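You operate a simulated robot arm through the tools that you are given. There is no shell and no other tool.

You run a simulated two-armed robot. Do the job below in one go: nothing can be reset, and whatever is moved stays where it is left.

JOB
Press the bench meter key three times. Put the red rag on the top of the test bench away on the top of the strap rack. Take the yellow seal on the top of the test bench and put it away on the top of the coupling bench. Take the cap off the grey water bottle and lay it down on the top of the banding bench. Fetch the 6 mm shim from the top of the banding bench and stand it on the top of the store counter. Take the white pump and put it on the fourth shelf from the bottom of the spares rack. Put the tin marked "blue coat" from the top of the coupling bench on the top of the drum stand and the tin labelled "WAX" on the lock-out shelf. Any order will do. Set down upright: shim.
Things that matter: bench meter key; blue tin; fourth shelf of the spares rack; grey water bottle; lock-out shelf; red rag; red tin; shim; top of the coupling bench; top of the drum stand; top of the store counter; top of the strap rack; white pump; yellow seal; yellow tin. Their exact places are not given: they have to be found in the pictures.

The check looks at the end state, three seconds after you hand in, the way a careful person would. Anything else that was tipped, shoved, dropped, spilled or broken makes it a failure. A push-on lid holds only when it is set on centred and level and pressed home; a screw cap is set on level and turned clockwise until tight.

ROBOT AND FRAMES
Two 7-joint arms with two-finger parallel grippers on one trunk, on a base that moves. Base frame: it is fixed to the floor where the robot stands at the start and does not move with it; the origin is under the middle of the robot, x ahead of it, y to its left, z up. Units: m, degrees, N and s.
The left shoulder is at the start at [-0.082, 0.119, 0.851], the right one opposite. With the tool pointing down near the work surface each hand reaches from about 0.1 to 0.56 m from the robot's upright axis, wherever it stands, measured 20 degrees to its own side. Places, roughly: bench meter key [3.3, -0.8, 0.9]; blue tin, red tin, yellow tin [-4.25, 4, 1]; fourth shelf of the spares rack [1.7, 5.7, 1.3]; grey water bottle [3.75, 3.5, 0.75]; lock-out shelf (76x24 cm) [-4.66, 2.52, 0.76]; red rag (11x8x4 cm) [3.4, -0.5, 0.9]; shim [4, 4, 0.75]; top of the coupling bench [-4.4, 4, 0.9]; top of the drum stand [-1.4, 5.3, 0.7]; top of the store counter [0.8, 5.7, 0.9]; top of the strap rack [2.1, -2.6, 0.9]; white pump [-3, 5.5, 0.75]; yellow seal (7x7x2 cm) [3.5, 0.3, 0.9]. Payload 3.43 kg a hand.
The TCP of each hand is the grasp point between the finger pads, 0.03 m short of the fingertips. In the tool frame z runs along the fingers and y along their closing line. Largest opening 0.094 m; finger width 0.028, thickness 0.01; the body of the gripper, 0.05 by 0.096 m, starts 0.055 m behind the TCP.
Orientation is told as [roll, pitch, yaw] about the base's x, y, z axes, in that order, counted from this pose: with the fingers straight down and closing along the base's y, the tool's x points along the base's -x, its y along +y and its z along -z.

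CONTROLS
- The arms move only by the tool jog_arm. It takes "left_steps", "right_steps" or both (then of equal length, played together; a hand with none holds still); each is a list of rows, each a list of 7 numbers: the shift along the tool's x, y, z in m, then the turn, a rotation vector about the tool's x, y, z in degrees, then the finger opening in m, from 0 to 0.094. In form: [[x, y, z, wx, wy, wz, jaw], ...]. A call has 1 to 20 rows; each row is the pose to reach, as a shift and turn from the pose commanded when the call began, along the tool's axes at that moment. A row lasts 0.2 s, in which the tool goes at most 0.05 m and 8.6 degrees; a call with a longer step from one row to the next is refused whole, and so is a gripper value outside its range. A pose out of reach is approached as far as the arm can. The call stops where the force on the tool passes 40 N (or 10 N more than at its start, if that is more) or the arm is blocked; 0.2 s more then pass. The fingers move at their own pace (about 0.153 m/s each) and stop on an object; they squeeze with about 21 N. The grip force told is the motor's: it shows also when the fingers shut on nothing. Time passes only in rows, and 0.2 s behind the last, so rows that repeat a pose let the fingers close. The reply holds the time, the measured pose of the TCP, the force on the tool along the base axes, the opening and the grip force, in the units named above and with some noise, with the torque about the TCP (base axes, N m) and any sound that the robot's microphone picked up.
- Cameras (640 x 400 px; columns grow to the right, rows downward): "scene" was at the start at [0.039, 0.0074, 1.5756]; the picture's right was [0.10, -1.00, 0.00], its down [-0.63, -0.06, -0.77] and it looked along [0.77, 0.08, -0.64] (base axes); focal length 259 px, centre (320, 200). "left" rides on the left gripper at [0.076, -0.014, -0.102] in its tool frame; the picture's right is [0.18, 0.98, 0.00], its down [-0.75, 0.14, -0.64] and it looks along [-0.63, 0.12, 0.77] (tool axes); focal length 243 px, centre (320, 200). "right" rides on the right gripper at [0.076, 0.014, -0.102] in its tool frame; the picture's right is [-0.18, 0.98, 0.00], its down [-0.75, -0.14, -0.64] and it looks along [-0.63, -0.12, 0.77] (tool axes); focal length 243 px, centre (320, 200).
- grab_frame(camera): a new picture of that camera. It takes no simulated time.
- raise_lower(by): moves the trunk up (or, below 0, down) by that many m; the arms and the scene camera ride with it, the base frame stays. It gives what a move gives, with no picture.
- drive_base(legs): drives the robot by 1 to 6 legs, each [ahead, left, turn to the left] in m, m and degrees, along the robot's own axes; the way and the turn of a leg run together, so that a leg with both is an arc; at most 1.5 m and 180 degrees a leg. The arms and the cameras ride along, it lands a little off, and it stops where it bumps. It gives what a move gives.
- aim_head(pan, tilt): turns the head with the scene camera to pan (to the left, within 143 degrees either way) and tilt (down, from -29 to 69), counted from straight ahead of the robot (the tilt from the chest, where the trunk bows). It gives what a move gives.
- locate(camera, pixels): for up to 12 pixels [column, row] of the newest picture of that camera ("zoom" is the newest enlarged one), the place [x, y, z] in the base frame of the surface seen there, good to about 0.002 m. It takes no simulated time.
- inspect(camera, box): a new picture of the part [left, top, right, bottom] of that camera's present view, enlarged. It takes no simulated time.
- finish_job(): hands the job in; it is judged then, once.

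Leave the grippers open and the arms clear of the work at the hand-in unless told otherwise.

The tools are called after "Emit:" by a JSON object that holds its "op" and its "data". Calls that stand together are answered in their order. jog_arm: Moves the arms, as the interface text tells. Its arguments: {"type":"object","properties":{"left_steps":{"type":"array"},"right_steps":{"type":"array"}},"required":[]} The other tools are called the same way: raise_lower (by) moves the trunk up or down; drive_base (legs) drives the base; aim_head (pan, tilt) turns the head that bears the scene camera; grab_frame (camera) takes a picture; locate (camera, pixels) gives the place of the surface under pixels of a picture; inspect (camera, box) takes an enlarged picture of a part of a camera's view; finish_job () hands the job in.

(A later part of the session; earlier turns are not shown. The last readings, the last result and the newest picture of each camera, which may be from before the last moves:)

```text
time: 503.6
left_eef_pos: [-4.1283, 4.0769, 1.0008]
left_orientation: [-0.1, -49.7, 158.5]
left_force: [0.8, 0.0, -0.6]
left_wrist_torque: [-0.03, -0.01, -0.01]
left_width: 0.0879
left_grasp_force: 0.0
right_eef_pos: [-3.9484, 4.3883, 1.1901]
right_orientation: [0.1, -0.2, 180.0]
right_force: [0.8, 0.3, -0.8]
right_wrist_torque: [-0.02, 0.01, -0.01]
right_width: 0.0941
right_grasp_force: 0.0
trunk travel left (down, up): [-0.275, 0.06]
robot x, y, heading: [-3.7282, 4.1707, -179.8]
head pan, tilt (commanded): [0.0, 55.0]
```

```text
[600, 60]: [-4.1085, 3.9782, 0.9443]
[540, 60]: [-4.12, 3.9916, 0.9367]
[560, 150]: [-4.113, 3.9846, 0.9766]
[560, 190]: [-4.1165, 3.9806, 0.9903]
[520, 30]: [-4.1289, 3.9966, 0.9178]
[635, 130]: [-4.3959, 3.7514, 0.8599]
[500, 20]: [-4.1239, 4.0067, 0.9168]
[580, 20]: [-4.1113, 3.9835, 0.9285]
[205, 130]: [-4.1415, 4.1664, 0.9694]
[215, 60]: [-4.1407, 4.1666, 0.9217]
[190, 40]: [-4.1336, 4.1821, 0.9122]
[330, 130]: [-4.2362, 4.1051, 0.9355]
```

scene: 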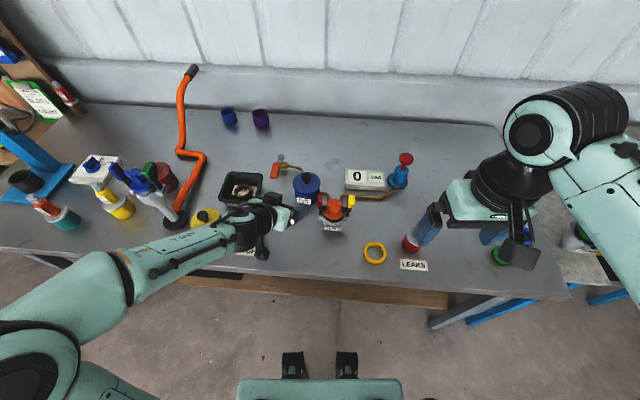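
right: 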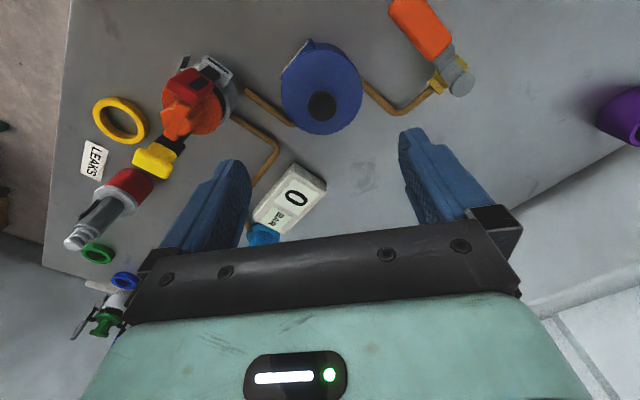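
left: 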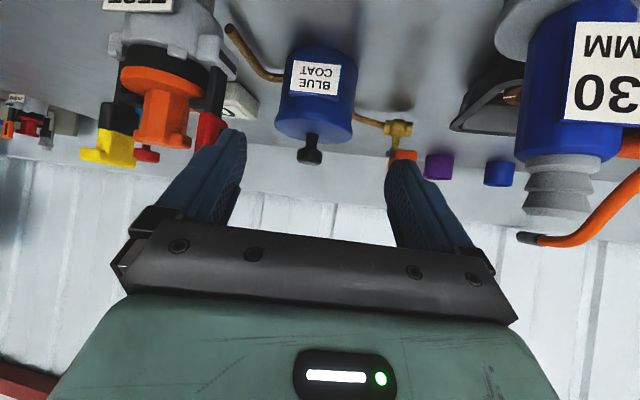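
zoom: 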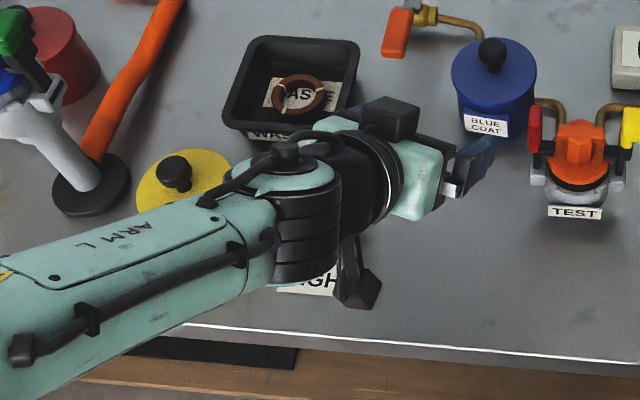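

The corridor leaves about 3 cm on each side of the hand. I lower to z≈0.90 at this pre-grasp point.

Emit:
{"op": "jog_arm", "data": {"left_steps": [[0.0257, 0, 0.0218, 0, 0, 0, 0.088], [0.0515, 0, 0.0437, 0, 0, 0, 0.088], [0.0772, 0, 0.0655, 0, 0, 0, 0.088], [0.0772, 0, 0.0655, 0, 0, 0, 0.088]]}}

Emit:
{"op": "grab_frame", "data": {"camera": "left"}}

Emit:
{"op": "inspect", "data": {"camera": "scene", "box": [150, 160, 350, 290]}}

```text
time: 504.6
left_eef_pos: [-4.1278, 4.0782, 0.8975]
left_orientation: [0.0, -49.9, 158.6]
left_force: [0.5, 0.0, -0.3]
left_wrist_torque: [-0.02, -0.02, 0.0]
left_width: 0.0879
left_grasp_force: 0.1
right_eef_pos: [-3.9481, 4.3882, 1.1917]
right_orientation: [0.1, -0.3, 180.0]
right_force: [-0.8, -0.7, -0.3]
right_wrist_torque: [-0.01, 0.03, 0.0]
right_width: 0.0939
right_grasp_force: 0.0
trunk travel left (down, up): [-0.275, 0.06]
robot x, y, heading: [-3.7306, 4.1691, -180.2]
head pan, tilt (commanded): [0.0, 55.0]
```

```text
taken
```

left: 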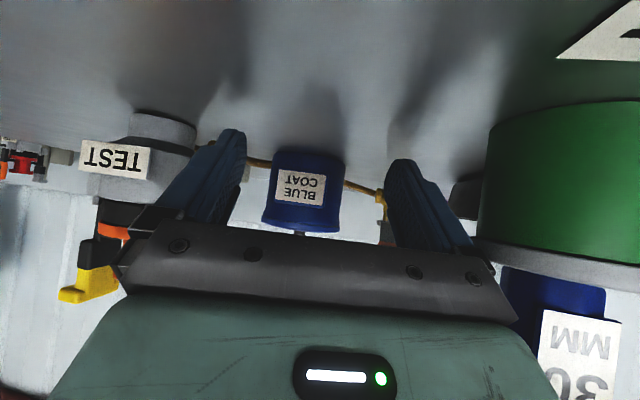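

```text
3.08 times, centred on (250, 225) of scene
```

zoom: 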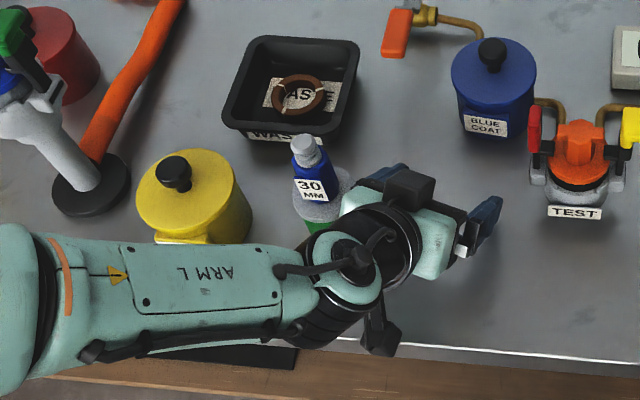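

Clear so far. I check the forearm's position relative to WAX before moving forward.

Emit:
{"op": "locate", "data": {"camera": "zoom", "pixels": [[200, 250], [200, 280], [250, 252], [300, 300], [120, 245], [60, 240], [340, 255], [200, 240], [355, 190], [320, 185], [430, 190]]}}

```text
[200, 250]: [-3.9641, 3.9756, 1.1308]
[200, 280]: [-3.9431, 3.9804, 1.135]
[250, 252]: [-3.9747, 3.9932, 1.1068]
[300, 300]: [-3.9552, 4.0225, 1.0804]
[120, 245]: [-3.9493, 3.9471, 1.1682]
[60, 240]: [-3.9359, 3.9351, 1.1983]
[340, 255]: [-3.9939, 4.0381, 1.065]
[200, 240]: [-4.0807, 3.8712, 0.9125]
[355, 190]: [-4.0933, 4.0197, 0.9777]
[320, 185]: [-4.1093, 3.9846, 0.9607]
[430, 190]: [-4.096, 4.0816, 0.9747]
```

The forearm stays well above and behind. I advance 12 cm along the approach line so the fingers straddle the body under the lid.

Emit:
{"op": "jog_arm", "data": {"left_steps": [[-0.02, 0.0002, 0.0233, 0, 0, 0, 0.088], [-0.04, 0.0004, 0.0467, 0, 0, 0, 0.088], [-0.058, 0.0005, 0.0677, 0, 0, 0, 0.088], [-0.07, 0.0006, 0.0817, 0, 0, 0, 0.088], [-0.0784, 0.0007, 0.0915, 0, 0, 0, 0.088], [-0.0784, 0.0007, 0.0915, 0, 0, 0, 0.088]]}}

Emit:
{"op": "grab_frame", "data": {"camera": "left"}}

Emit:
{"op": "inspect", "data": {"camera": "scene", "box": [220, 140, 380, 260]}}

```text
time: 506.0
left_eef_pos: [-4.2421, 4.121, 0.8994]
left_orientation: [0.0, -49.7, 158.6]
left_force: [0.2, 1.2, -0.6]
left_wrist_torque: [-0.05, -0.02, -0.03]
left_width: 0.0884
left_grasp_force: 0.5
right_eef_pos: [-3.9485, 4.3883, 1.1913]
right_orientation: [0.1, -0.3, 179.9]
right_force: [-0.3, -0.5, -0.1]
right_wrist_torque: [0.0, -0.01, 0.02]
right_width: 0.0941
right_grasp_force: 0.1
trunk travel left (down, up): [-0.275, 0.06]
robot x, y, heading: [-3.7311, 4.1713, -180.0]
head pan, tilt (commanded): [0.0, 55.0]
```

```text
taken
```

left: 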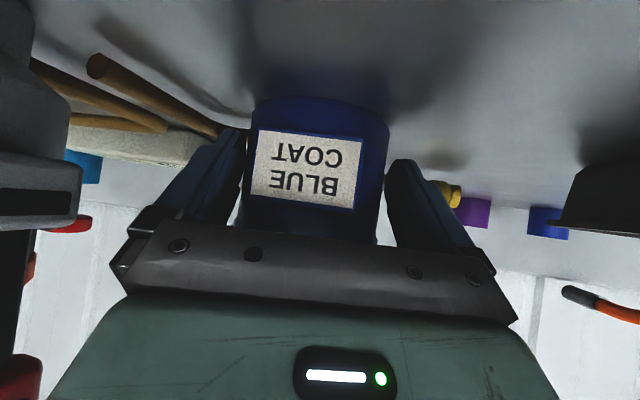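

```text
3.33 times, centred on (300, 200) of scene
```

zoom: 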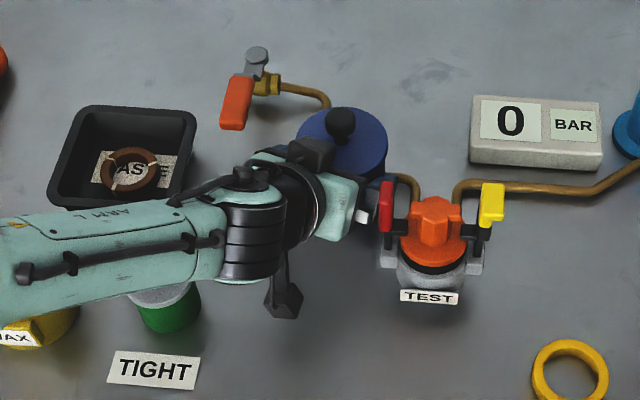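

The fingers are around the body below the lid. I close them.

Emit:
{"op": "jog_arm", "data": {"left_steps": [[0, 0, 0, 0, 0, 0, 0.08], [0, 0, 0, 0, 0, 0, 0.072], [0, 0, 0, 0, 0, 0, 0.0], [0, 0, 0, 0, 0, 0, 0.0], [0, 0, 0, 0, 0, 0, 0.0]]}}

Emit:
{"op": "grab_frame", "data": {"camera": "left"}}

Emit:
{"op": "inspect", "data": {"camera": "scene", "box": [270, 140, 390, 240]}}

```text
time: 507.2
left_eef_pos: [-4.2415, 4.1205, 0.8985]
left_orientation: [-0.1, -49.7, 158.6]
left_force: [-0.2, 1.8, 0.0]
left_wrist_torque: [-0.01, -0.02, -0.04]
left_width: 0.0839
left_grasp_force: 21.2
right_eef_pos: [-3.9479, 4.3884, 1.1913]
right_orientation: [0.0, -0.2, 180.0]
right_force: [-0.3, -0.3, -0.5]
right_wrist_torque: [-0.01, -0.02, 0.0]
right_width: 0.0942
right_grasp_force: 0.0
trunk travel left (down, up): [-0.275, 0.06]
robot x, y, heading: [-3.7299, 4.1714, -179.9]
head pan, tilt (commanded): [0.0, 55.0]
```

```text
taken
```

left: 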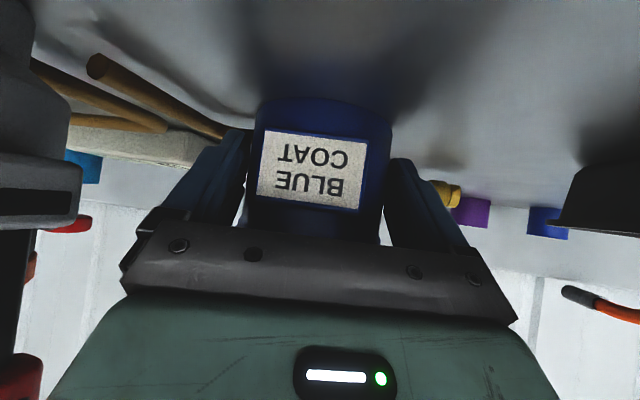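

```text
4.00 times, centred on (330, 190) of scene
```

zoom: 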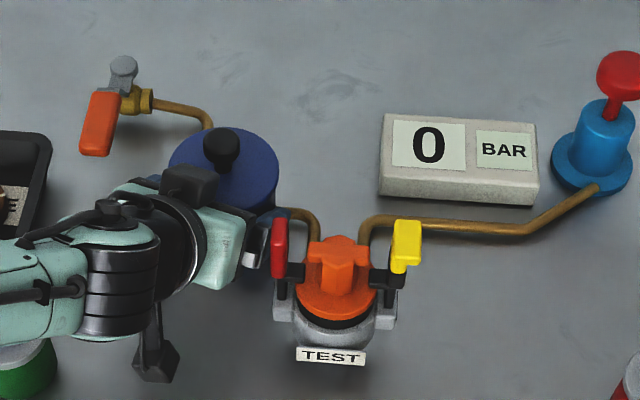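

Gripped (0.084 m). I lift only 8 mm very slowly and check force and sound.

Emit:
{"op": "jog_arm", "data": {"left_steps": [[-0.0011, 0, -0.0009, 0, 0, 0, 0], [-0.0023, 0, -0.0019, 0, 0, 0, 0], [-0.0038, 0, -0.0032, 0, 0, 0, 0], [-0.0061, 0, -0.0052, 0, 0, 0, 0], [-0.0061, 0, -0.0052, 0, 0, 0, 0]]}}

Emit:
{"op": "grab_frame", "data": {"camera": "left"}}

```text
time: 508.4
left_eef_pos: [-4.2414, 4.1202, 0.9076]
left_orientation: [-0.1, -49.8, 158.6]
left_force: [0.3, 0.0, -5.3]
left_wrist_torque: [-0.06, -0.11, -0.01]
left_width: 0.0826
left_grasp_force: 21.2
right_eef_pos: [-3.9501, 4.3869, 1.1907]
right_orientation: [0.1, -0.2, 180.1]
right_force: [0.1, 0.1, 0.1]
right_wrist_torque: [-0.01, -0.03, 0.01]
right_width: 0.0941
right_grasp_force: 0.0
trunk travel left (down, up): [-0.275, 0.06]
robot x, y, heading: [-3.7254, 4.1703, -180.0]
head pan, tilt (commanded): [0.0, 55.0]
```

```text
taken
```

left: 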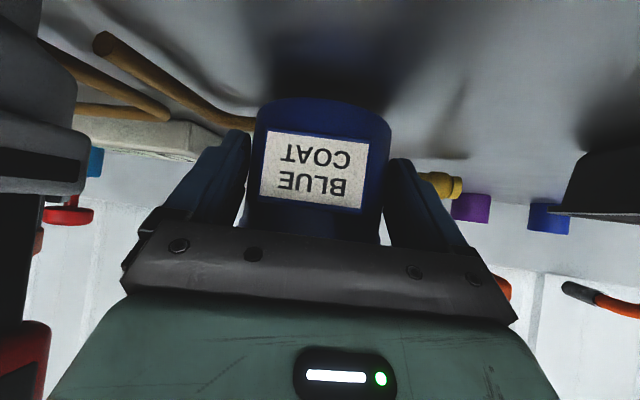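

The whole tin lifts (5.3 N), no snap. I continue straight up slowly about 24 cm.

Emit:
{"op": "jog_arm", "data": {"left_steps": [[-0.0076, 0, -0.0064, 0, 0, 0, 0], [-0.0191, 0, -0.0161, 0, 0, 0, 0], [-0.0344, 0, -0.029, 0, 0, 0, 0], [-0.0497, 0, -0.0419, 0, 0, 0, 0], [-0.0688, 0, -0.058, 0, 0, 0, 0], [-0.088, 0, -0.0741, 0, 0, 0, 0], [-0.1071, 0, -0.0902, 0, 0, 0, 0], [-0.1262, 0, -0.1063, 0, 0, 0, 0], [-0.1453, 0, -0.1224, 0, 0, 0, 0], [-0.1606, 0, -0.1353, 0, 0, 0, 0], [-0.1759, 0, -0.1481, 0, 0, 0, 0], [-0.1836, 0, -0.1546, 0, 0, 0, 0], [-0.1836, 0, -0.1546, 0, 0, 0, 0]]}}

Emit:
{"op": "grab_frame", "data": {"camera": "left"}}

Emit:
{"op": "grab_frame", "data": {"camera": "scene"}}

```text
time: 511.2
left_eef_pos: [-4.2412, 4.1206, 1.1473]
left_orientation: [0.0, -49.8, 158.6]
left_force: [-0.7, -1.1, -5.4]
left_wrist_torque: [0.0, -0.11, 0.01]
left_width: 0.0827
left_grasp_force: 21.0
right_eef_pos: [-3.9478, 4.3885, 1.1912]
right_orientation: [0.0, 0.0, 180.0]
right_force: [0.4, -0.2, -0.1]
right_wrist_torque: [0.0, 0.0, 0.01]
right_width: 0.0942
right_grasp_force: 0.1
trunk travel left (down, up): [-0.275, 0.06]
robot x, y, heading: [-3.7319, 4.1711, -179.9]
head pan, tilt (commanded): [0.0, 55.0]
```

```text
taken
```

left: 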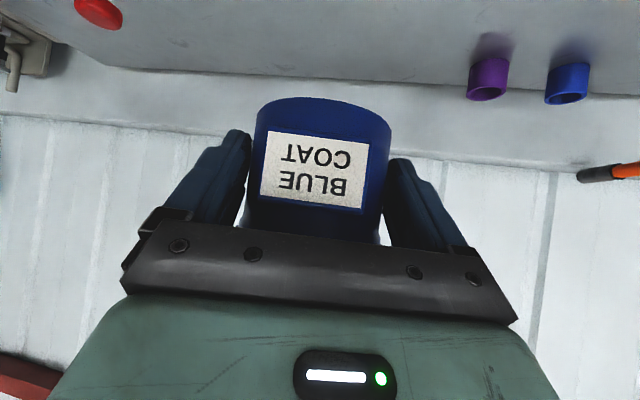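

```text
taken
```

scene: 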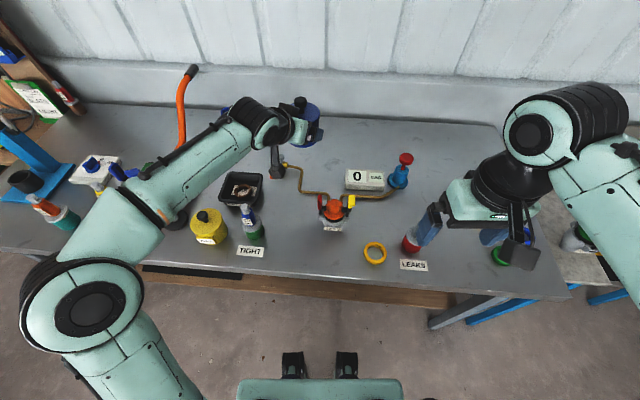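

BLUE COAT is held upright with the lid on. I zoom to verify lid and level, then back away.

Emit:
{"op": "inspect", "data": {"camera": "scene", "box": [210, 70, 350, 170]}}

Emit:
{"op": "drive_base", "data": {"legs": [[-0.5, 0, 0], [0, 0, -180], [0, 0.4, 0]]}}

Emit:
{"op": "aim_head", "data": {"pan": 40, "tilt": 25}}

Emit:
{"op": "grab_frame", "data": {"camera": "scene"}}

```text
4.00 times, centred on (280, 120) of scene
```

zoom: 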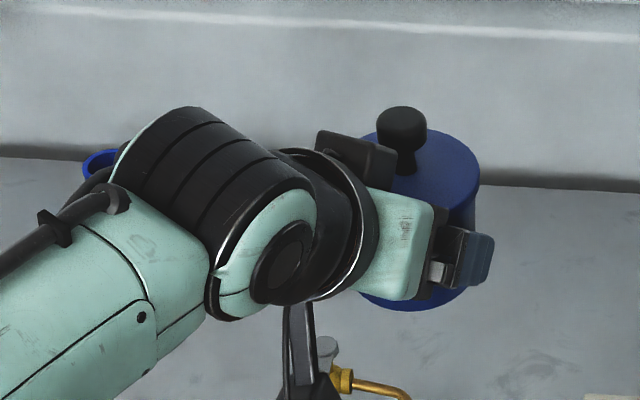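

```text
time: 525.1
left_eef_pos: [-2.7238, 4.6223, 1.1464]
left_orientation: [0.0, -49.7, -20.9]
left_force: [-0.5, 0.8, -6.4]
left_wrist_torque: [0.02, 0.11, 0.01]
left_width: 0.0822
left_grasp_force: 20.9
right_eef_pos: [-3.0145, 4.3523, 1.1907]
right_orientation: [0.1, -0.2, 0.6]
right_force: [0.4, -0.3, -0.5]
right_wrist_torque: [0.0, -0.02, -0.01]
right_width: 0.0941
right_grasp_force: 0.1
trunk travel left (down, up): [-0.275, 0.06]
robot x, y, heading: [-3.2365, 4.5646, 0.5]
head pan, tilt (commanded): [0.0, 55.0]
```

```text
time: 526.1
left_eef_pos: [-2.7233, 4.6226, 1.1474]
left_orientation: [0.0, -49.9, -20.7]
left_force: [0.2, 0.2, -5.6]
left_wrist_torque: [0.05, 0.11, 0.01]
left_width: 0.082
left_grasp_force: 20.9
right_eef_pos: [-3.0139, 4.3527, 1.1913]
right_orientation: [0.1, -0.1, 0.7]
right_force: [0.1, -0.4, 0.2]
right_wrist_torque: [0.02, 0.0, -0.04]
right_width: 0.094
right_grasp_force: 0.0
trunk travel left (down, up): [-0.275, 0.06]
robot x, y, heading: [-3.2338, 4.5623, 0.6]
head pan, tilt (commanded): [40.0, 25.0]
```

```text
taken
```

scene: 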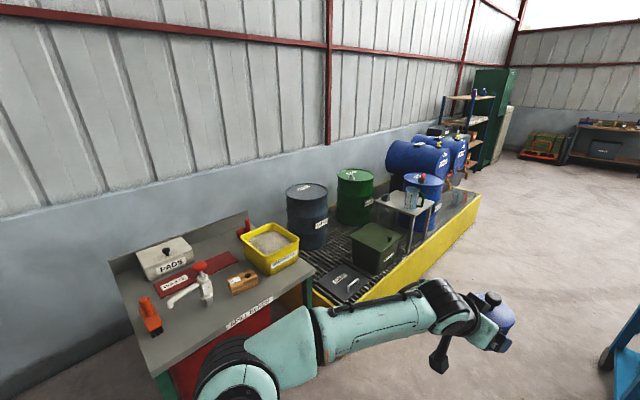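

I see the spill bench with the white pump at (200,285), and on the yellow kerb a small grey stand with a jug at (405,200). I zoom on that stand.

Emit:
{"op": "inspect", "data": {"camera": "scene", "box": [340, 150, 500, 270]}}

Emit:
{"op": "locate", "data": {"camera": "scene", "pixels": [[405, 208], [385, 200], [430, 203], [395, 212], [420, 215], [378, 207], [420, 183], [420, 270], [200, 290], [175, 305], [205, 270]]}}

Emit:
{"op": "inspect", "data": {"camera": "scene", "box": [110, 200, 330, 380]}}

```text
3.33 times, centred on (420, 210) of scene
```

zoom: 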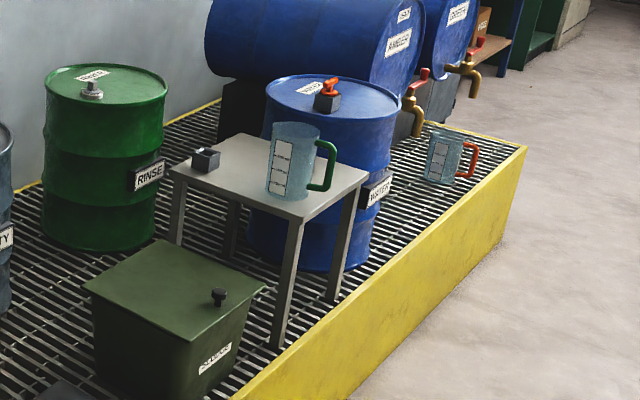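

```text
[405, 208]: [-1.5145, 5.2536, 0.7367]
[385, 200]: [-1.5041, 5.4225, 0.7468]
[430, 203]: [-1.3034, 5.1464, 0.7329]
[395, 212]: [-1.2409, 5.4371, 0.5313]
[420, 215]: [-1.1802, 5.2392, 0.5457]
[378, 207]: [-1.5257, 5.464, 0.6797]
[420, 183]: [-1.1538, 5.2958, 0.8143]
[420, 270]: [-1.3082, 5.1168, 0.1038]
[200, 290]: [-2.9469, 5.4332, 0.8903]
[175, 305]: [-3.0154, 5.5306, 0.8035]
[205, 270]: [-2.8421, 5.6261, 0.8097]
```

```text
2.22 times, centred on (220, 290) of scene
```

zoom: 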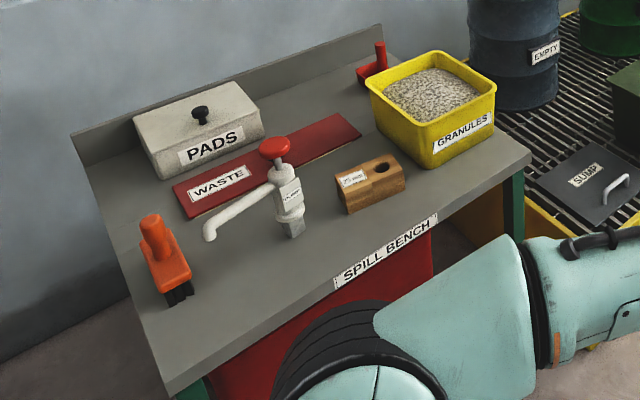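

The drum stand is the small grey table on the kerb (top z≈0.735, x −1.55…−1.15, y 5.13…5.45), with a jug on it. I drive along to x≈−1.4 and turn to face it.

Emit:
{"op": "drive_base", "data": {"legs": [[1.5, 0, -0.6], [0.33, 0, 0], [0, 0, 90]]}}

Emit:
{"op": "aim_head", "data": {"pan": 0, "tilt": 45}}

Emit:
{"op": "grab_frame", "data": {"camera": "scene"}}

Emit:
{"op": "grab_frame", "data": {"camera": "right"}}

```text
time: 539.1
left_eef_pos: [-1.467, 5.0909, 1.1483]
left_orientation: [-0.1, -49.8, 69.1]
left_force: [-0.2, -0.1, -6.0]
left_wrist_torque: [-0.13, 0.04, -0.01]
left_width: 0.0816
left_grasp_force: 21.2
right_eef_pos: [-1.1951, 4.8005, 1.1917]
right_orientation: [0.1, -0.1, 90.6]
right_force: [-0.1, 0.1, -0.2]
right_wrist_torque: [-0.02, 0.04, 0.0]
right_width: 0.0939
right_grasp_force: 0.1
trunk travel left (down, up): [-0.275, 0.06]
robot x, y, heading: [-1.4079, 4.5827, 90.7]
head pan, tilt (commanded): [40.0, 25.0]
```

```text
time: 540.2
left_eef_pos: [-1.4657, 5.0917, 1.1473]
left_orientation: [0.0, -49.8, 69.2]
left_force: [-0.5, 0.1, -5.8]
left_wrist_torque: [-0.11, 0.05, 0.02]
left_width: 0.0819
left_grasp_force: 21.1
right_eef_pos: [-1.1965, 4.8002, 1.1914]
right_orientation: [0.0, -0.1, 90.5]
right_force: [-0.4, -0.2, 0.4]
right_wrist_torque: [0.0, 0.01, 0.02]
right_width: 0.0937
right_grasp_force: 0.0
trunk travel left (down, up): [-0.275, 0.06]
robot x, y, heading: [-1.4118, 4.5762, 90.6]
head pan, tilt (commanded): [0.0, 45.0]
```

```text
taken
```

scene: 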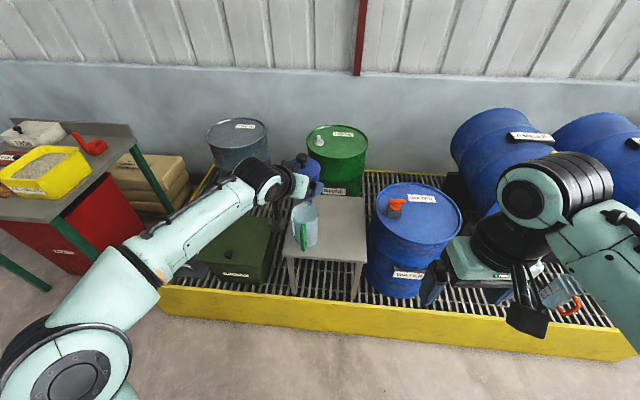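

```text
taken
```

right: 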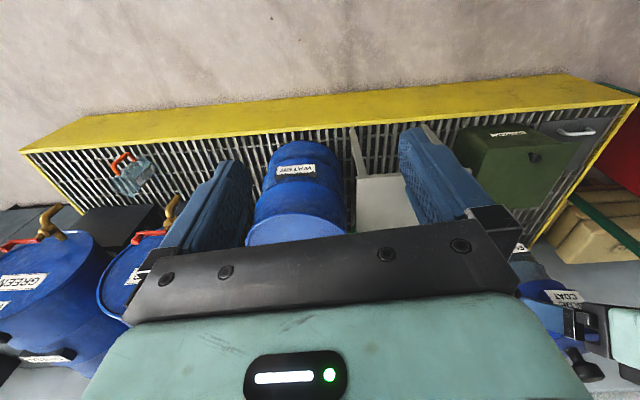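

The stand's top is around (330,230); the jug stands on its left part, the right part is free. I zoom and measure.

Emit:
{"op": "inspect", "data": {"camera": "scene", "box": [270, 180, 400, 290]}}

Emit:
{"op": "locate", "data": {"camera": "scene", "pixels": [[290, 258], [365, 260], [362, 200], [325, 200], [340, 230], [350, 250], [330, 255], [318, 230], [310, 248], [345, 210], [330, 215], [305, 240]]}}

```text
3.64 times, centred on (335, 235) of scene
```

zoom: 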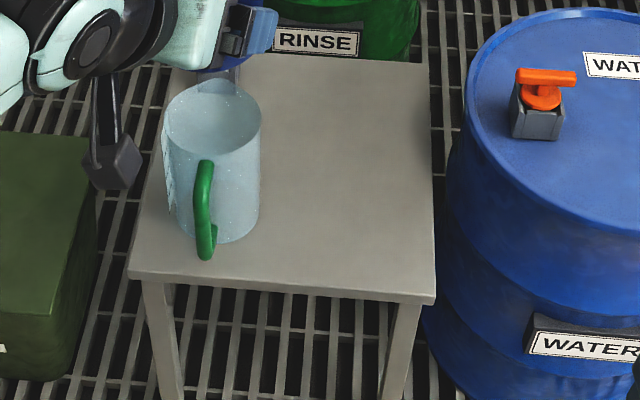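

```text
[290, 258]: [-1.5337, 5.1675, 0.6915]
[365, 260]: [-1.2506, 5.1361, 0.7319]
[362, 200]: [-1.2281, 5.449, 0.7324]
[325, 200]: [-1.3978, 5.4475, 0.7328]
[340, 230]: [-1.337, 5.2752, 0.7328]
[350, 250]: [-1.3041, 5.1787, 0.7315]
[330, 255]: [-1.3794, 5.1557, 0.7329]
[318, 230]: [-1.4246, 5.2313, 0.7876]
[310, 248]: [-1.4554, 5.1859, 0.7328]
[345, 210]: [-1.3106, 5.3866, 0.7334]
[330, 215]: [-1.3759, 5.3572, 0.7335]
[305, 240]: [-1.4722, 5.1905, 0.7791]
```

Emit:
{"op": "locate", "data": {"camera": "zoom", "pixels": [[466, 90], [468, 130], [450, 200], [440, 260], [540, 60], [432, 100], [436, 290], [262, 130], [262, 220], [208, 255], [180, 230], [300, 280]]}}

```text
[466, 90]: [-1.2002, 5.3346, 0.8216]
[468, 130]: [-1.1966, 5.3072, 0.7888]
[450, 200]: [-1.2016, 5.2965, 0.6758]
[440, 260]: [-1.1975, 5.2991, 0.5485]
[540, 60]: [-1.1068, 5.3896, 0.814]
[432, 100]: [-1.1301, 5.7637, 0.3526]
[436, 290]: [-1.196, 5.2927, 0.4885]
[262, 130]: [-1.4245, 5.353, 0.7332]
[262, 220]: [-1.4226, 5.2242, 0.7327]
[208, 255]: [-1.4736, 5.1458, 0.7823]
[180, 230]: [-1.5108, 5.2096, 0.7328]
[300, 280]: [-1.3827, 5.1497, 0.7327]
```

The drum WATER begins at x=−1.20 and the jug ends at x=−1.42, so the tin goes to about (−1.315, 5.27). I drive so the tin hangs above that spot, then lower the trunk 15 cm.

Emit:
{"op": "drive_base", "data": {"legs": [[0.0, -0.145, -0.6], [0.175, 0, 0]]}}

Emit:
{"op": "raise_lower", "data": {"by": -0.15}}

Emit:
{"op": "grab_frame", "data": {"camera": "scene"}}

Emit:
{"op": "grab_frame", "data": {"camera": "left"}}

```text
time: 543.2
left_eef_pos: [-1.3159, 5.2639, 1.1457]
left_orientation: [0.0, -49.8, 68.6]
left_force: [-0.2, 0.9, -5.8]
left_wrist_torque: [-0.13, 0.01, 0.02]
left_width: 0.0817
left_grasp_force: 20.8
right_eef_pos: [-1.0472, 4.9704, 1.19]
right_orientation: [0.2, -0.1, 90.0]
right_force: [-0.9, 0.2, -0.5]
right_wrist_torque: [0.02, 0.01, -0.01]
right_width: 0.0942
right_grasp_force: 0.0
trunk travel left (down, up): [-0.275, 0.06]
robot x, y, heading: [-1.2661, 4.7521, 90.0]
head pan, tilt (commanded): [0.0, 45.0]
```

```text
time: 545.0
left_eef_pos: [-1.3152, 5.2645, 0.9974]
left_orientation: [0.0, -49.8, 68.5]
left_force: [0.7, 0.6, -5.1]
left_wrist_torque: [-0.1, 0.01, 0.01]
left_width: 0.082
left_grasp_force: 20.5
right_eef_pos: [-1.0486, 4.9706, 1.0416]
right_orientation: [0.0, -0.2, 89.9]
right_force: [0.0, -0.7, 1.0]
right_wrist_torque: [0.02, -0.01, 0.0]
right_width: 0.094
right_grasp_force: 0.0
trunk travel left (down, up): [-0.125, 0.21]
robot x, y, heading: [-1.2658, 4.7503, 90.0]
head pan, tilt (commanded): [0.0, 45.0]
```

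```text
taken
```

scene: 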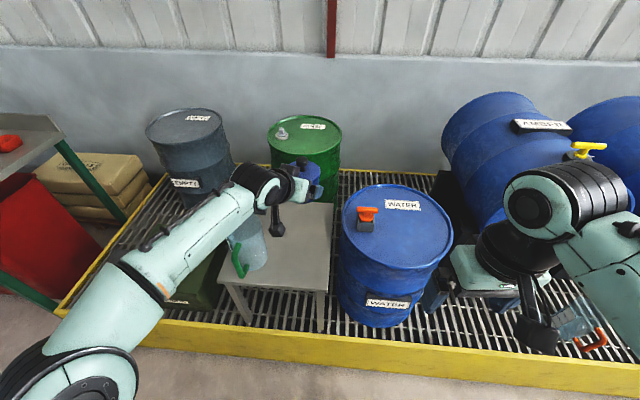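

```text
taken
```

left: 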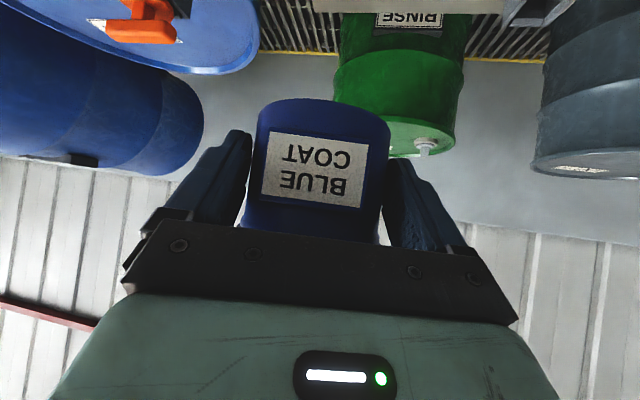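

The tin hangs over its spot. I lower to about 4 cm above the stand first and look.

Emit:
{"op": "jog_arm", "data": {"left_steps": [[0.023, 0, 0.0194, 0, 0, 0, 0], [0.0458, 0, 0.0387, 0, 0, 0, 0], [0.0687, 0, 0.0581, 0, 0, 0, 0], [0.0917, 0, 0.0775, 0, 0, 0, 0], [0.1146, 0, 0.0968, 0, 0, 0, 0], [0.1375, 0, 0.1162, 0, 0, 0, 0], [0.1451, 0, 0.1226, 0, 0, 0, 0], [0.1451, 0, 0.1226, 0, 0, 0, 0]]}}

Emit:
{"op": "inspect", "data": {"camera": "scene", "box": [200, 150, 400, 320]}}

Emit:
{"op": "grab_frame", "data": {"camera": "left"}}

```text
time: 546.8
left_eef_pos: [-1.3144, 5.2637, 0.8071]
left_orientation: [-0.1, -49.8, 68.6]
left_force: [-0.4, 0.4, -5.6]
left_wrist_torque: [-0.07, 0.04, -0.04]
left_width: 0.0819
left_grasp_force: 21.5
right_eef_pos: [-1.0472, 4.9702, 1.0415]
right_orientation: [0.1, -0.1, 89.9]
right_force: [-0.3, 0.2, -0.4]
right_wrist_torque: [-0.03, 0.02, 0.01]
right_width: 0.094
right_grasp_force: 0.1
trunk travel left (down, up): [-0.125, 0.21]
robot x, y, heading: [-1.2627, 4.7498, 90.2]
head pan, tilt (commanded): [0.0, 45.0]
```

```text
2.35 times, centred on (300, 235) of scene
```

zoom: 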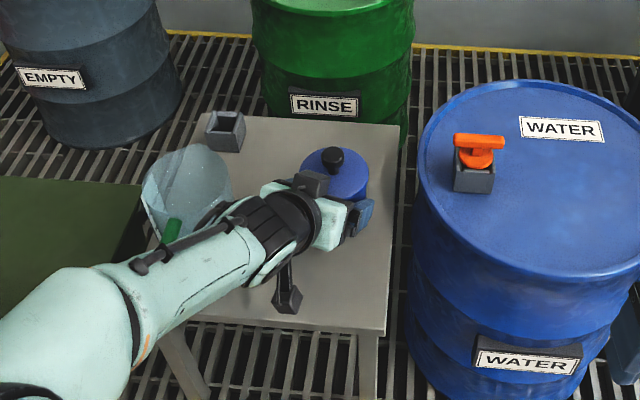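

```text
taken
```

left: 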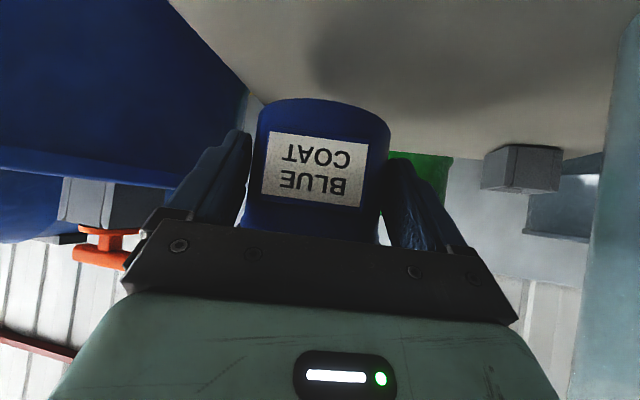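

The forearm passes over the jug in this view; I check the heights before lowering the last 3.5 cm.

Emit:
{"op": "locate", "data": {"camera": "zoom", "pixels": [[190, 240], [230, 220], [255, 255], [150, 270], [110, 275], [185, 165], [215, 195], [150, 190], [270, 235], [290, 300], [170, 230], [320, 235]]}}

```text
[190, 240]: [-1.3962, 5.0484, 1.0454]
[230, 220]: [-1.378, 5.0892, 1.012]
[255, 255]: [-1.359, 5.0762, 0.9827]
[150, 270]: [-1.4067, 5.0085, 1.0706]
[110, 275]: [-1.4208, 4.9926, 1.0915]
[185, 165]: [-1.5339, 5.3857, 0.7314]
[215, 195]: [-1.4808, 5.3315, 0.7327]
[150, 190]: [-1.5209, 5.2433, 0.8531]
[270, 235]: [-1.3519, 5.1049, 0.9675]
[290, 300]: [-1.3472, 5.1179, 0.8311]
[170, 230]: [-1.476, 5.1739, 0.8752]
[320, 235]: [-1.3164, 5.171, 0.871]
```

Clearances are fine (forearm in front of the jug and above it). I lower to just above contact, then in small steps.

Emit:
{"op": "jog_arm", "data": {"left_steps": [[0.0115, 0, 0.0097, 0, 0, 0, 0], [0.0214, 0, 0.0181, 0, 0, 0, 0], [0.0252, 0, 0.0213, 0, 0, 0, 0], [0.0267, 0, 0.0226, 0, 0, 0, 0], [0.0282, 0, 0.0239, 0, 0, 0, 0], [0.0282, 0, 0.0239, 0, 0, 0, 0]]}}

```text
time: 548.2
left_eef_pos: [-1.3151, 5.263, 0.7689]
left_orientation: [0.0, -49.8, 68.6]
left_force: [-0.3, -1.1, -4.1]
left_wrist_torque: [-0.05, 0.02, 0.01]
left_width: 0.0817
left_grasp_force: 21.0
right_eef_pos: [-1.048, 4.9707, 1.0413]
right_orientation: [0.1, -0.1, 90.1]
right_force: [0.9, -0.7, -0.7]
right_wrist_torque: [-0.01, 0.03, -0.01]
right_width: 0.0943
right_grasp_force: 0.1
trunk travel left (down, up): [-0.125, 0.21]
robot x, y, heading: [-1.264, 4.7486, 90.0]
head pan, tilt (commanded): [0.0, 45.0]
```

Emit:
{"op": "jog_arm", "data": {"left_steps": [[0.0008, 0, 0.0006, 0, 0, 0, 0], [0.0015, 0, 0.0013, 0, 0, 0, 0], [0.0023, 0, 0.0019, 0, 0, 0, 0], [0.0023, 0, 0.0019, 0, 0, 0, 0]]}}

```text
time: 549.2
left_eef_pos: [-1.3155, 5.2637, 0.7697]
left_orientation: [-0.1, -49.9, 68.5]
left_force: [-2.1, 0.6, 8.6]
left_wrist_torque: [0.21, -0.13, -0.03]
left_width: 0.0816
left_grasp_force: 20.9
right_eef_pos: [-1.0495, 4.9694, 1.0418]
right_orientation: [0.1, -0.2, 90.0]
right_force: [-0.8, -0.2, -0.3]
right_wrist_torque: [-0.05, -0.01, 0.03]
right_width: 0.0941
right_grasp_force: 0.0
trunk travel left (down, up): [-0.125, 0.21]
robot x, y, heading: [-1.2665, 4.7474, 90.0]
head pan, tilt (commanded): [0.0, 45.0]
```

The tin stands on the stand (8.6 N). I open the fingers and look.

Emit:
{"op": "jog_arm", "data": {"left_steps": [[-0.0006, 0, -0.0005, 0, 0, 0, 0.0], [-0.0006, 0, -0.0005, 0, 0, 0, 0.084], [-0.0006, 0, -0.0005, 0, 0, 0, 0.09], [-0.0006, 0, -0.0005, 0, 0, 0, 0.094], [-0.0006, 0, -0.0005, 0, 0, 0, 0.094]]}}

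Emit:
{"op": "grab_frame", "data": {"camera": "left"}}

Emit:
{"op": "inspect", "data": {"camera": "scene", "box": [200, 150, 400, 320]}}

```text
time: 550.4
left_eef_pos: [-1.3147, 5.2641, 0.769]
left_orientation: [0.0, -49.8, 68.6]
left_force: [1.4, 0.0, -0.1]
left_wrist_torque: [0.01, 0.01, 0.01]
left_width: 0.094
left_grasp_force: 0.2
right_eef_pos: [-1.0491, 4.9704, 1.0422]
right_orientation: [0.2, -0.2, 90.0]
right_force: [-0.1, -0.6, 0.4]
right_wrist_torque: [0.02, -0.01, -0.01]
right_width: 0.094
right_grasp_force: 0.1
trunk travel left (down, up): [-0.125, 0.21]
robot x, y, heading: [-1.2659, 4.7515, 90.1]
head pan, tilt (commanded): [0.0, 45.0]
```

```text
taken
```

left: 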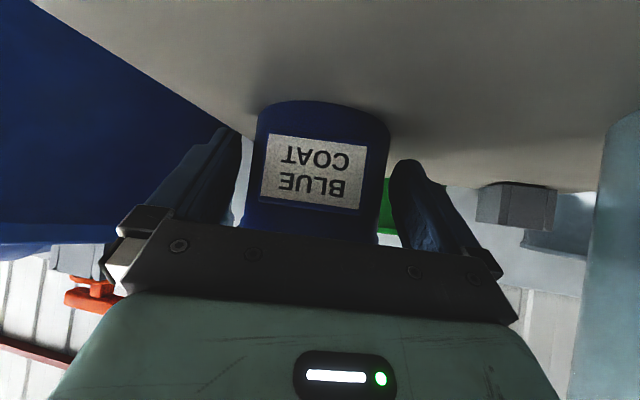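

```text
2.35 times, centred on (300, 235) of scene
```

zoom: 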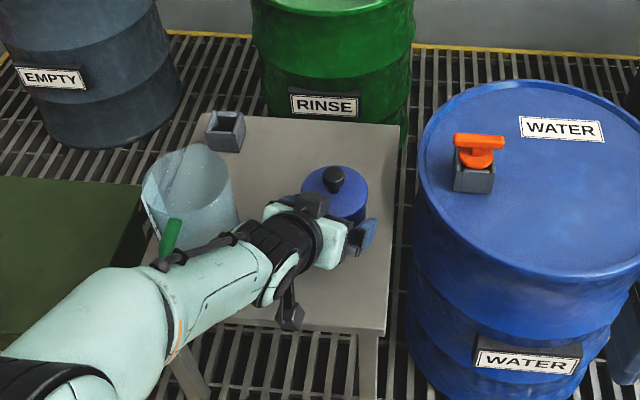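

Free-standing with its lid on. I withdraw along the approach line 9 cm, then rise.

Emit:
{"op": "jog_arm", "data": {"left_steps": [[0.0131, 0, -0.0153, 0, 0, 0, 0.094], [0.0261, 0, -0.0305, 0, 0, 0, 0.094], [0.0392, 0, -0.0458, 0, 0, 0, 0.094], [0.0523, 0, -0.061, 0, 0, 0, 0.094], [0.0588, 0, -0.0686, 0, 0, 0, 0.094], [0.0359, 0, -0.0879, 0, 0, 0, 0.094], [0.013, 0, -0.1073, 0, 0, 0, 0.094], [-0.0099, 0, -0.1267, 0, 0, 0, 0.094], [-0.0328, 0, -0.146, 0, 0, 0, 0.094], [-0.0557, 0, -0.1654, 0, 0, 0, 0.094], [-0.0787, 0, -0.1848, 0, 0, 0, 0.094], [-0.1016, 0, -0.2041, 0, 0, 0, 0.094]]}}

Emit:
{"op": "inspect", "data": {"camera": "scene", "box": [200, 150, 400, 320]}}

```text
time: 553.0
left_eef_pos: [-1.347, 5.1803, 0.9797]
left_orientation: [-0.1, -49.9, 68.7]
left_force: [-0.5, -0.1, 0.3]
left_wrist_torque: [0.0, 0.0, 0.03]
left_width: 0.0942
left_grasp_force: 0.0
right_eef_pos: [-1.0491, 4.9714, 1.0412]
right_orientation: [0.1, -0.2, 89.9]
right_force: [0.2, -1.1, -0.1]
right_wrist_torque: [0.01, 0.0, 0.0]
right_width: 0.0938
right_grasp_force: 0.1
trunk travel left (down, up): [-0.125, 0.21]
robot x, y, heading: [-1.2648, 4.753, 90.1]
head pan, tilt (commanded): [0.0, 45.0]
```

```text
2.35 times, centred on (300, 235) of scene
```

zoom: 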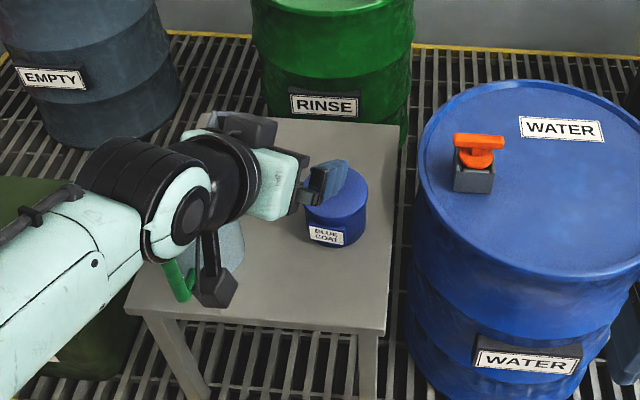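

BLUE COAT stands on the drum stand. I raise the trunk again and drive back to the coupling bench for WAX, keeping the left hand tilted.

Emit:
{"op": "raise_lower", "data": {"by": 0.15}}

Emit:
{"op": "drive_base", "data": {"legs": [[-0.18, 0, 0], [0, 0, 90], [1.5, 0, 0], [0.5, 0, 0], [0, 0.5, 0]]}}

Emit:
{"op": "aim_head", "data": {"pan": 15, "tilt": 40}}

Emit:
{"op": "grab_frame", "data": {"camera": "scene"}}

```text
time: 554.7
left_eef_pos: [-1.3481, 5.1791, 1.1272]
left_orientation: [0.0, -49.7, 68.5]
left_force: [0.2, 0.0, 0.2]
left_wrist_torque: [-0.01, 0.0, -0.01]
left_width: 0.0939
left_grasp_force: 0.0
right_eef_pos: [-1.0478, 4.9684, 1.191]
right_orientation: [0.1, -0.2, 90.0]
right_force: [-0.6, 0.4, -0.3]
right_wrist_torque: [0.0, 0.01, 0.02]
right_width: 0.0938
right_grasp_force: 0.0
trunk travel left (down, up): [-0.275, 0.06]
robot x, y, heading: [-1.266, 4.7491, 89.9]
head pan, tilt (commanded): [0.0, 45.0]
```

```text
time: 574.2
left_eef_pos: [-3.676, 3.8905, 1.1275]
left_orientation: [0.0, -49.8, 160.5]
left_force: [-0.5, 0.7, 0.5]
left_wrist_torque: [-0.02, 0.02, -0.02]
left_width: 0.094
left_grasp_force: 0.0
right_eef_pos: [-3.4786, 4.1993, 1.1909]
right_orientation: [0.0, -0.2, -178.0]
right_force: [0.1, 0.7, 1.1]
right_wrist_torque: [-0.03, -0.03, 0.01]
right_width: 0.0942
right_grasp_force: 0.0
trunk travel left (down, up): [-0.275, 0.06]
robot x, y, heading: [-3.2522, 3.9858, -178.1]
head pan, tilt (commanded): [0.0, 45.0]
```

```text
time: 575.0
left_eef_pos: [-3.6754, 3.8906, 1.1281]
left_orientation: [0.1, -49.9, 160.6]
left_force: [-0.9, 0.2, 0.9]
left_wrist_torque: [0.03, 0.0, -0.01]
left_width: 0.0944
left_grasp_force: 0.0
right_eef_pos: [-3.477, 4.1991, 1.1916]
right_orientation: [0.1, -0.3, -177.9]
right_force: [-1.3, 0.0, 0.1]
right_wrist_torque: [0.0, 0.01, 0.03]
right_width: 0.094
right_grasp_force: 0.1
trunk travel left (down, up): [-0.275, 0.06]
robot x, y, heading: [-3.2467, 3.9912, -178.0]
head pan, tilt (commanded): [15.0, 40.0]
```

```text
taken
```

scene: 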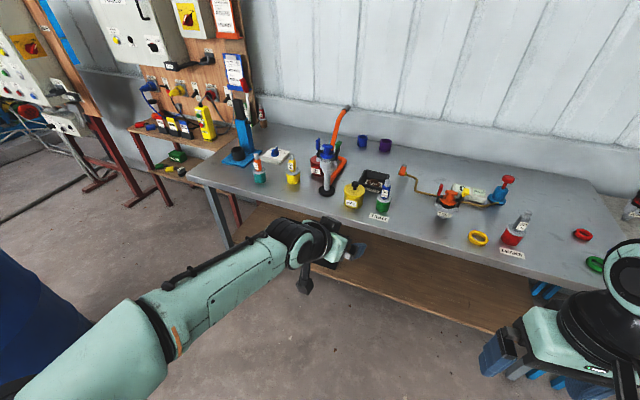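

The WAX tin is at (353,193), between the steel pump (325,180) and the TIGHT bottle (383,195). I zoom and measure these.

Emit:
{"op": "inspect", "data": {"camera": "scene", "box": [285, 140, 415, 230]}}

Emit:
{"op": "locate", "data": {"camera": "zoom", "pixels": [[335, 215], [292, 215], [378, 215], [335, 195], [335, 252], [335, 285], [200, 230], [170, 230], [235, 232], [205, 200], [475, 255], [480, 195]]}}

```text
4.44 times, centred on (350, 185) of scene
```

zoom: 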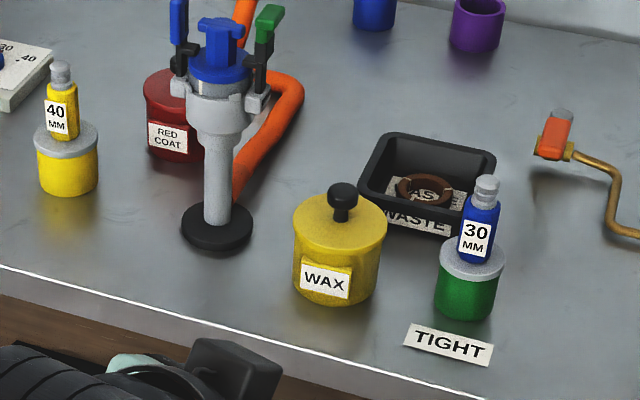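

```text
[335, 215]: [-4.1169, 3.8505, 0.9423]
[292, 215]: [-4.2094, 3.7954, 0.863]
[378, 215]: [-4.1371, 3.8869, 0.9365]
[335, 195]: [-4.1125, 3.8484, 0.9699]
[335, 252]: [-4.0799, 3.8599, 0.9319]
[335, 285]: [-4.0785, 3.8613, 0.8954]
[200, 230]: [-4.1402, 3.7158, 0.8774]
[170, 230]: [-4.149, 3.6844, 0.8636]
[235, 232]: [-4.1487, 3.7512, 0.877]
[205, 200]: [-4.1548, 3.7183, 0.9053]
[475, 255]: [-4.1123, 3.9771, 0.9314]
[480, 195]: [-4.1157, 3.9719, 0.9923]
```

I check WAX's lid lower edge.

Emit:
{"op": "locate", "data": {"camera": "zoom", "pixels": [[310, 240], [310, 246], [310, 252], [310, 258], [310, 264], [370, 235], [370, 242], [370, 250], [370, 262], [350, 248], [350, 254], [350, 260]]}}

```text
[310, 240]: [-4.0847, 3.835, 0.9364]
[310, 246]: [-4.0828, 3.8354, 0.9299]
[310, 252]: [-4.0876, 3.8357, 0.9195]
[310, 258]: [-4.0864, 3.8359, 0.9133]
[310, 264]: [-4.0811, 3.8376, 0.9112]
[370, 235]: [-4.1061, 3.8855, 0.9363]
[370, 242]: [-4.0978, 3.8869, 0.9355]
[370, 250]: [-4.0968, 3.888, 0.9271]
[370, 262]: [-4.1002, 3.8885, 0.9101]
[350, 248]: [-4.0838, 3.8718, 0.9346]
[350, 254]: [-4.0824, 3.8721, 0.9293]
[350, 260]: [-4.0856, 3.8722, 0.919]
```

WAX: centre (−4.121, 3.856), same lid height. I use the same approach as for the blue tin. I drive to about (−3.60, 3.895).

Emit:
{"op": "drive_base", "data": {"legs": [[0.356, 0.0836, -2.0]]}}

Emit:
{"op": "aim_head", "data": {"pan": 0, "tilt": 55}}

Emit:
{"op": "grab_frame", "data": {"camera": "scene"}}

Emit:
{"op": "grab_frame", "data": {"camera": "left"}}

```text
time: 577.3
left_eef_pos: [-4.0264, 3.8174, 1.1275]
left_orientation: [-0.1, -49.7, 158.5]
left_force: [-0.3, -0.4, 0.5]
left_wrist_torque: [0.02, 0.0, 0.0]
left_width: 0.0942
left_grasp_force: 0.1
right_eef_pos: [-3.8162, 4.1167, 1.1907]
right_orientation: [0.1, -0.2, 179.9]
right_force: [-0.7, -0.3, 0.4]
right_wrist_torque: [0.01, -0.02, -0.03]
right_width: 0.0939
right_grasp_force: 0.0
trunk travel left (down, up): [-0.275, 0.06]
robot x, y, heading: [-3.6008, 3.9015, 180.0]
head pan, tilt (commanded): [15.0, 40.0]
```

```text
time: 578.1
left_eef_pos: [-4.0262, 3.8176, 1.127]
left_orientation: [0.0, -49.8, 158.4]
left_force: [0.0, 0.2, -0.2]
left_wrist_torque: [0.01, 0.03, 0.03]
left_width: 0.0942
left_grasp_force: 0.1
right_eef_pos: [-3.8157, 4.1162, 1.1907]
right_orientation: [0.1, -0.1, 179.9]
right_force: [-0.2, 0.6, -1.0]
right_wrist_torque: [0.01, 0.02, 0.01]
right_width: 0.0936
right_grasp_force: 0.2
trunk travel left (down, up): [-0.275, 0.06]
robot x, y, heading: [-3.5965, 3.8993, 179.9]
head pan, tilt (commanded): [0.0, 55.0]
```

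```text
taken
```

scene: 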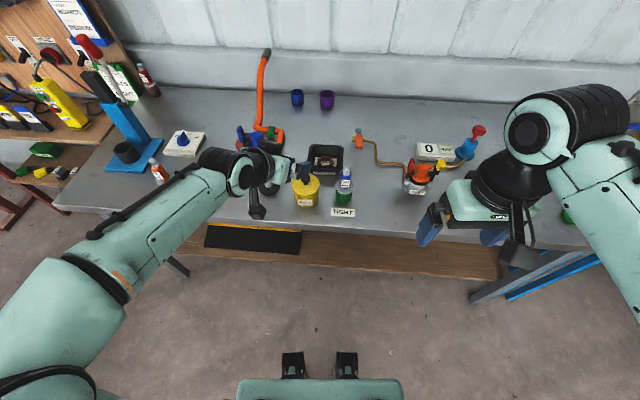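

```text
taken
```

left: 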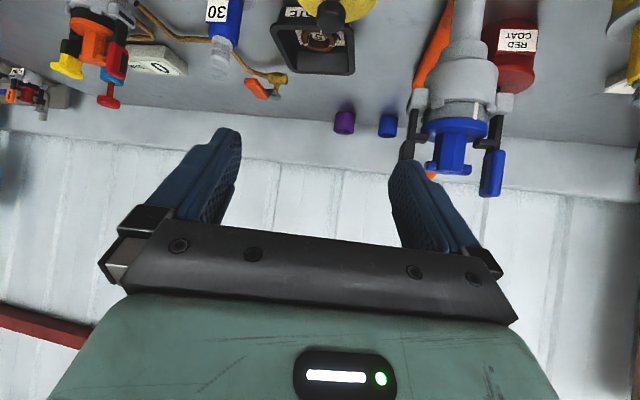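

Before descending I check the steel pump's levers near the path (around (275,135) in the scene picture).

Emit:
{"op": "inspect", "data": {"camera": "scene", "box": [220, 110, 360, 220]}}

Emit:
{"op": "locate", "data": {"camera": "zoom", "pixels": [[270, 90], [255, 70], [200, 90], [262, 120], [390, 280], [370, 250], [425, 265], [300, 150], [230, 120]]}}

Emit:
{"op": "locate", "data": {"camera": "left", "pixels": [[415, 110], [408, 150], [490, 175], [455, 130], [495, 120], [430, 90], [465, 90]]}}

```text
3.64 times, centred on (290, 165) of scene
```

zoom: 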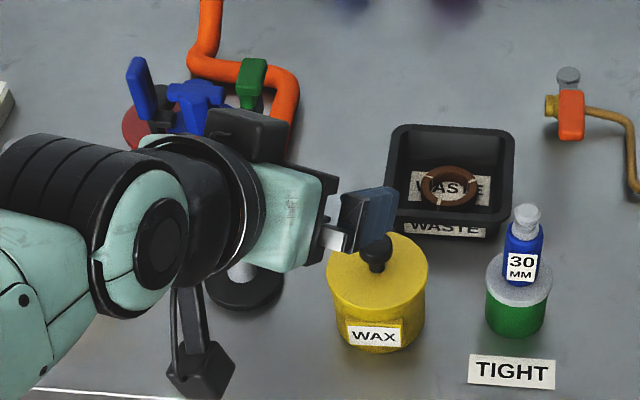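

```text
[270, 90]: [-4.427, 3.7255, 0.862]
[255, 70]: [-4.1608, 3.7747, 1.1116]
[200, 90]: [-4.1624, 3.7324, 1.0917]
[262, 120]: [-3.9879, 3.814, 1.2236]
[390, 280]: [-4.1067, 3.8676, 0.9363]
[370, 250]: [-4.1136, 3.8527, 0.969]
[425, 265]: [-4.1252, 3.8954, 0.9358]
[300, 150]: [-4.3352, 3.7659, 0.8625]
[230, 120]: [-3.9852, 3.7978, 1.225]
```

```text
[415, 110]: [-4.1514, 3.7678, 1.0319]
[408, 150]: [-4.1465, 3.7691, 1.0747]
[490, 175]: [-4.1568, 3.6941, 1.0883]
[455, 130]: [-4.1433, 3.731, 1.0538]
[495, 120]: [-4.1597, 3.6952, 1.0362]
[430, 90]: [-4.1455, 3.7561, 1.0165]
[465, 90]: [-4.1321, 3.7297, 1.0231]
```

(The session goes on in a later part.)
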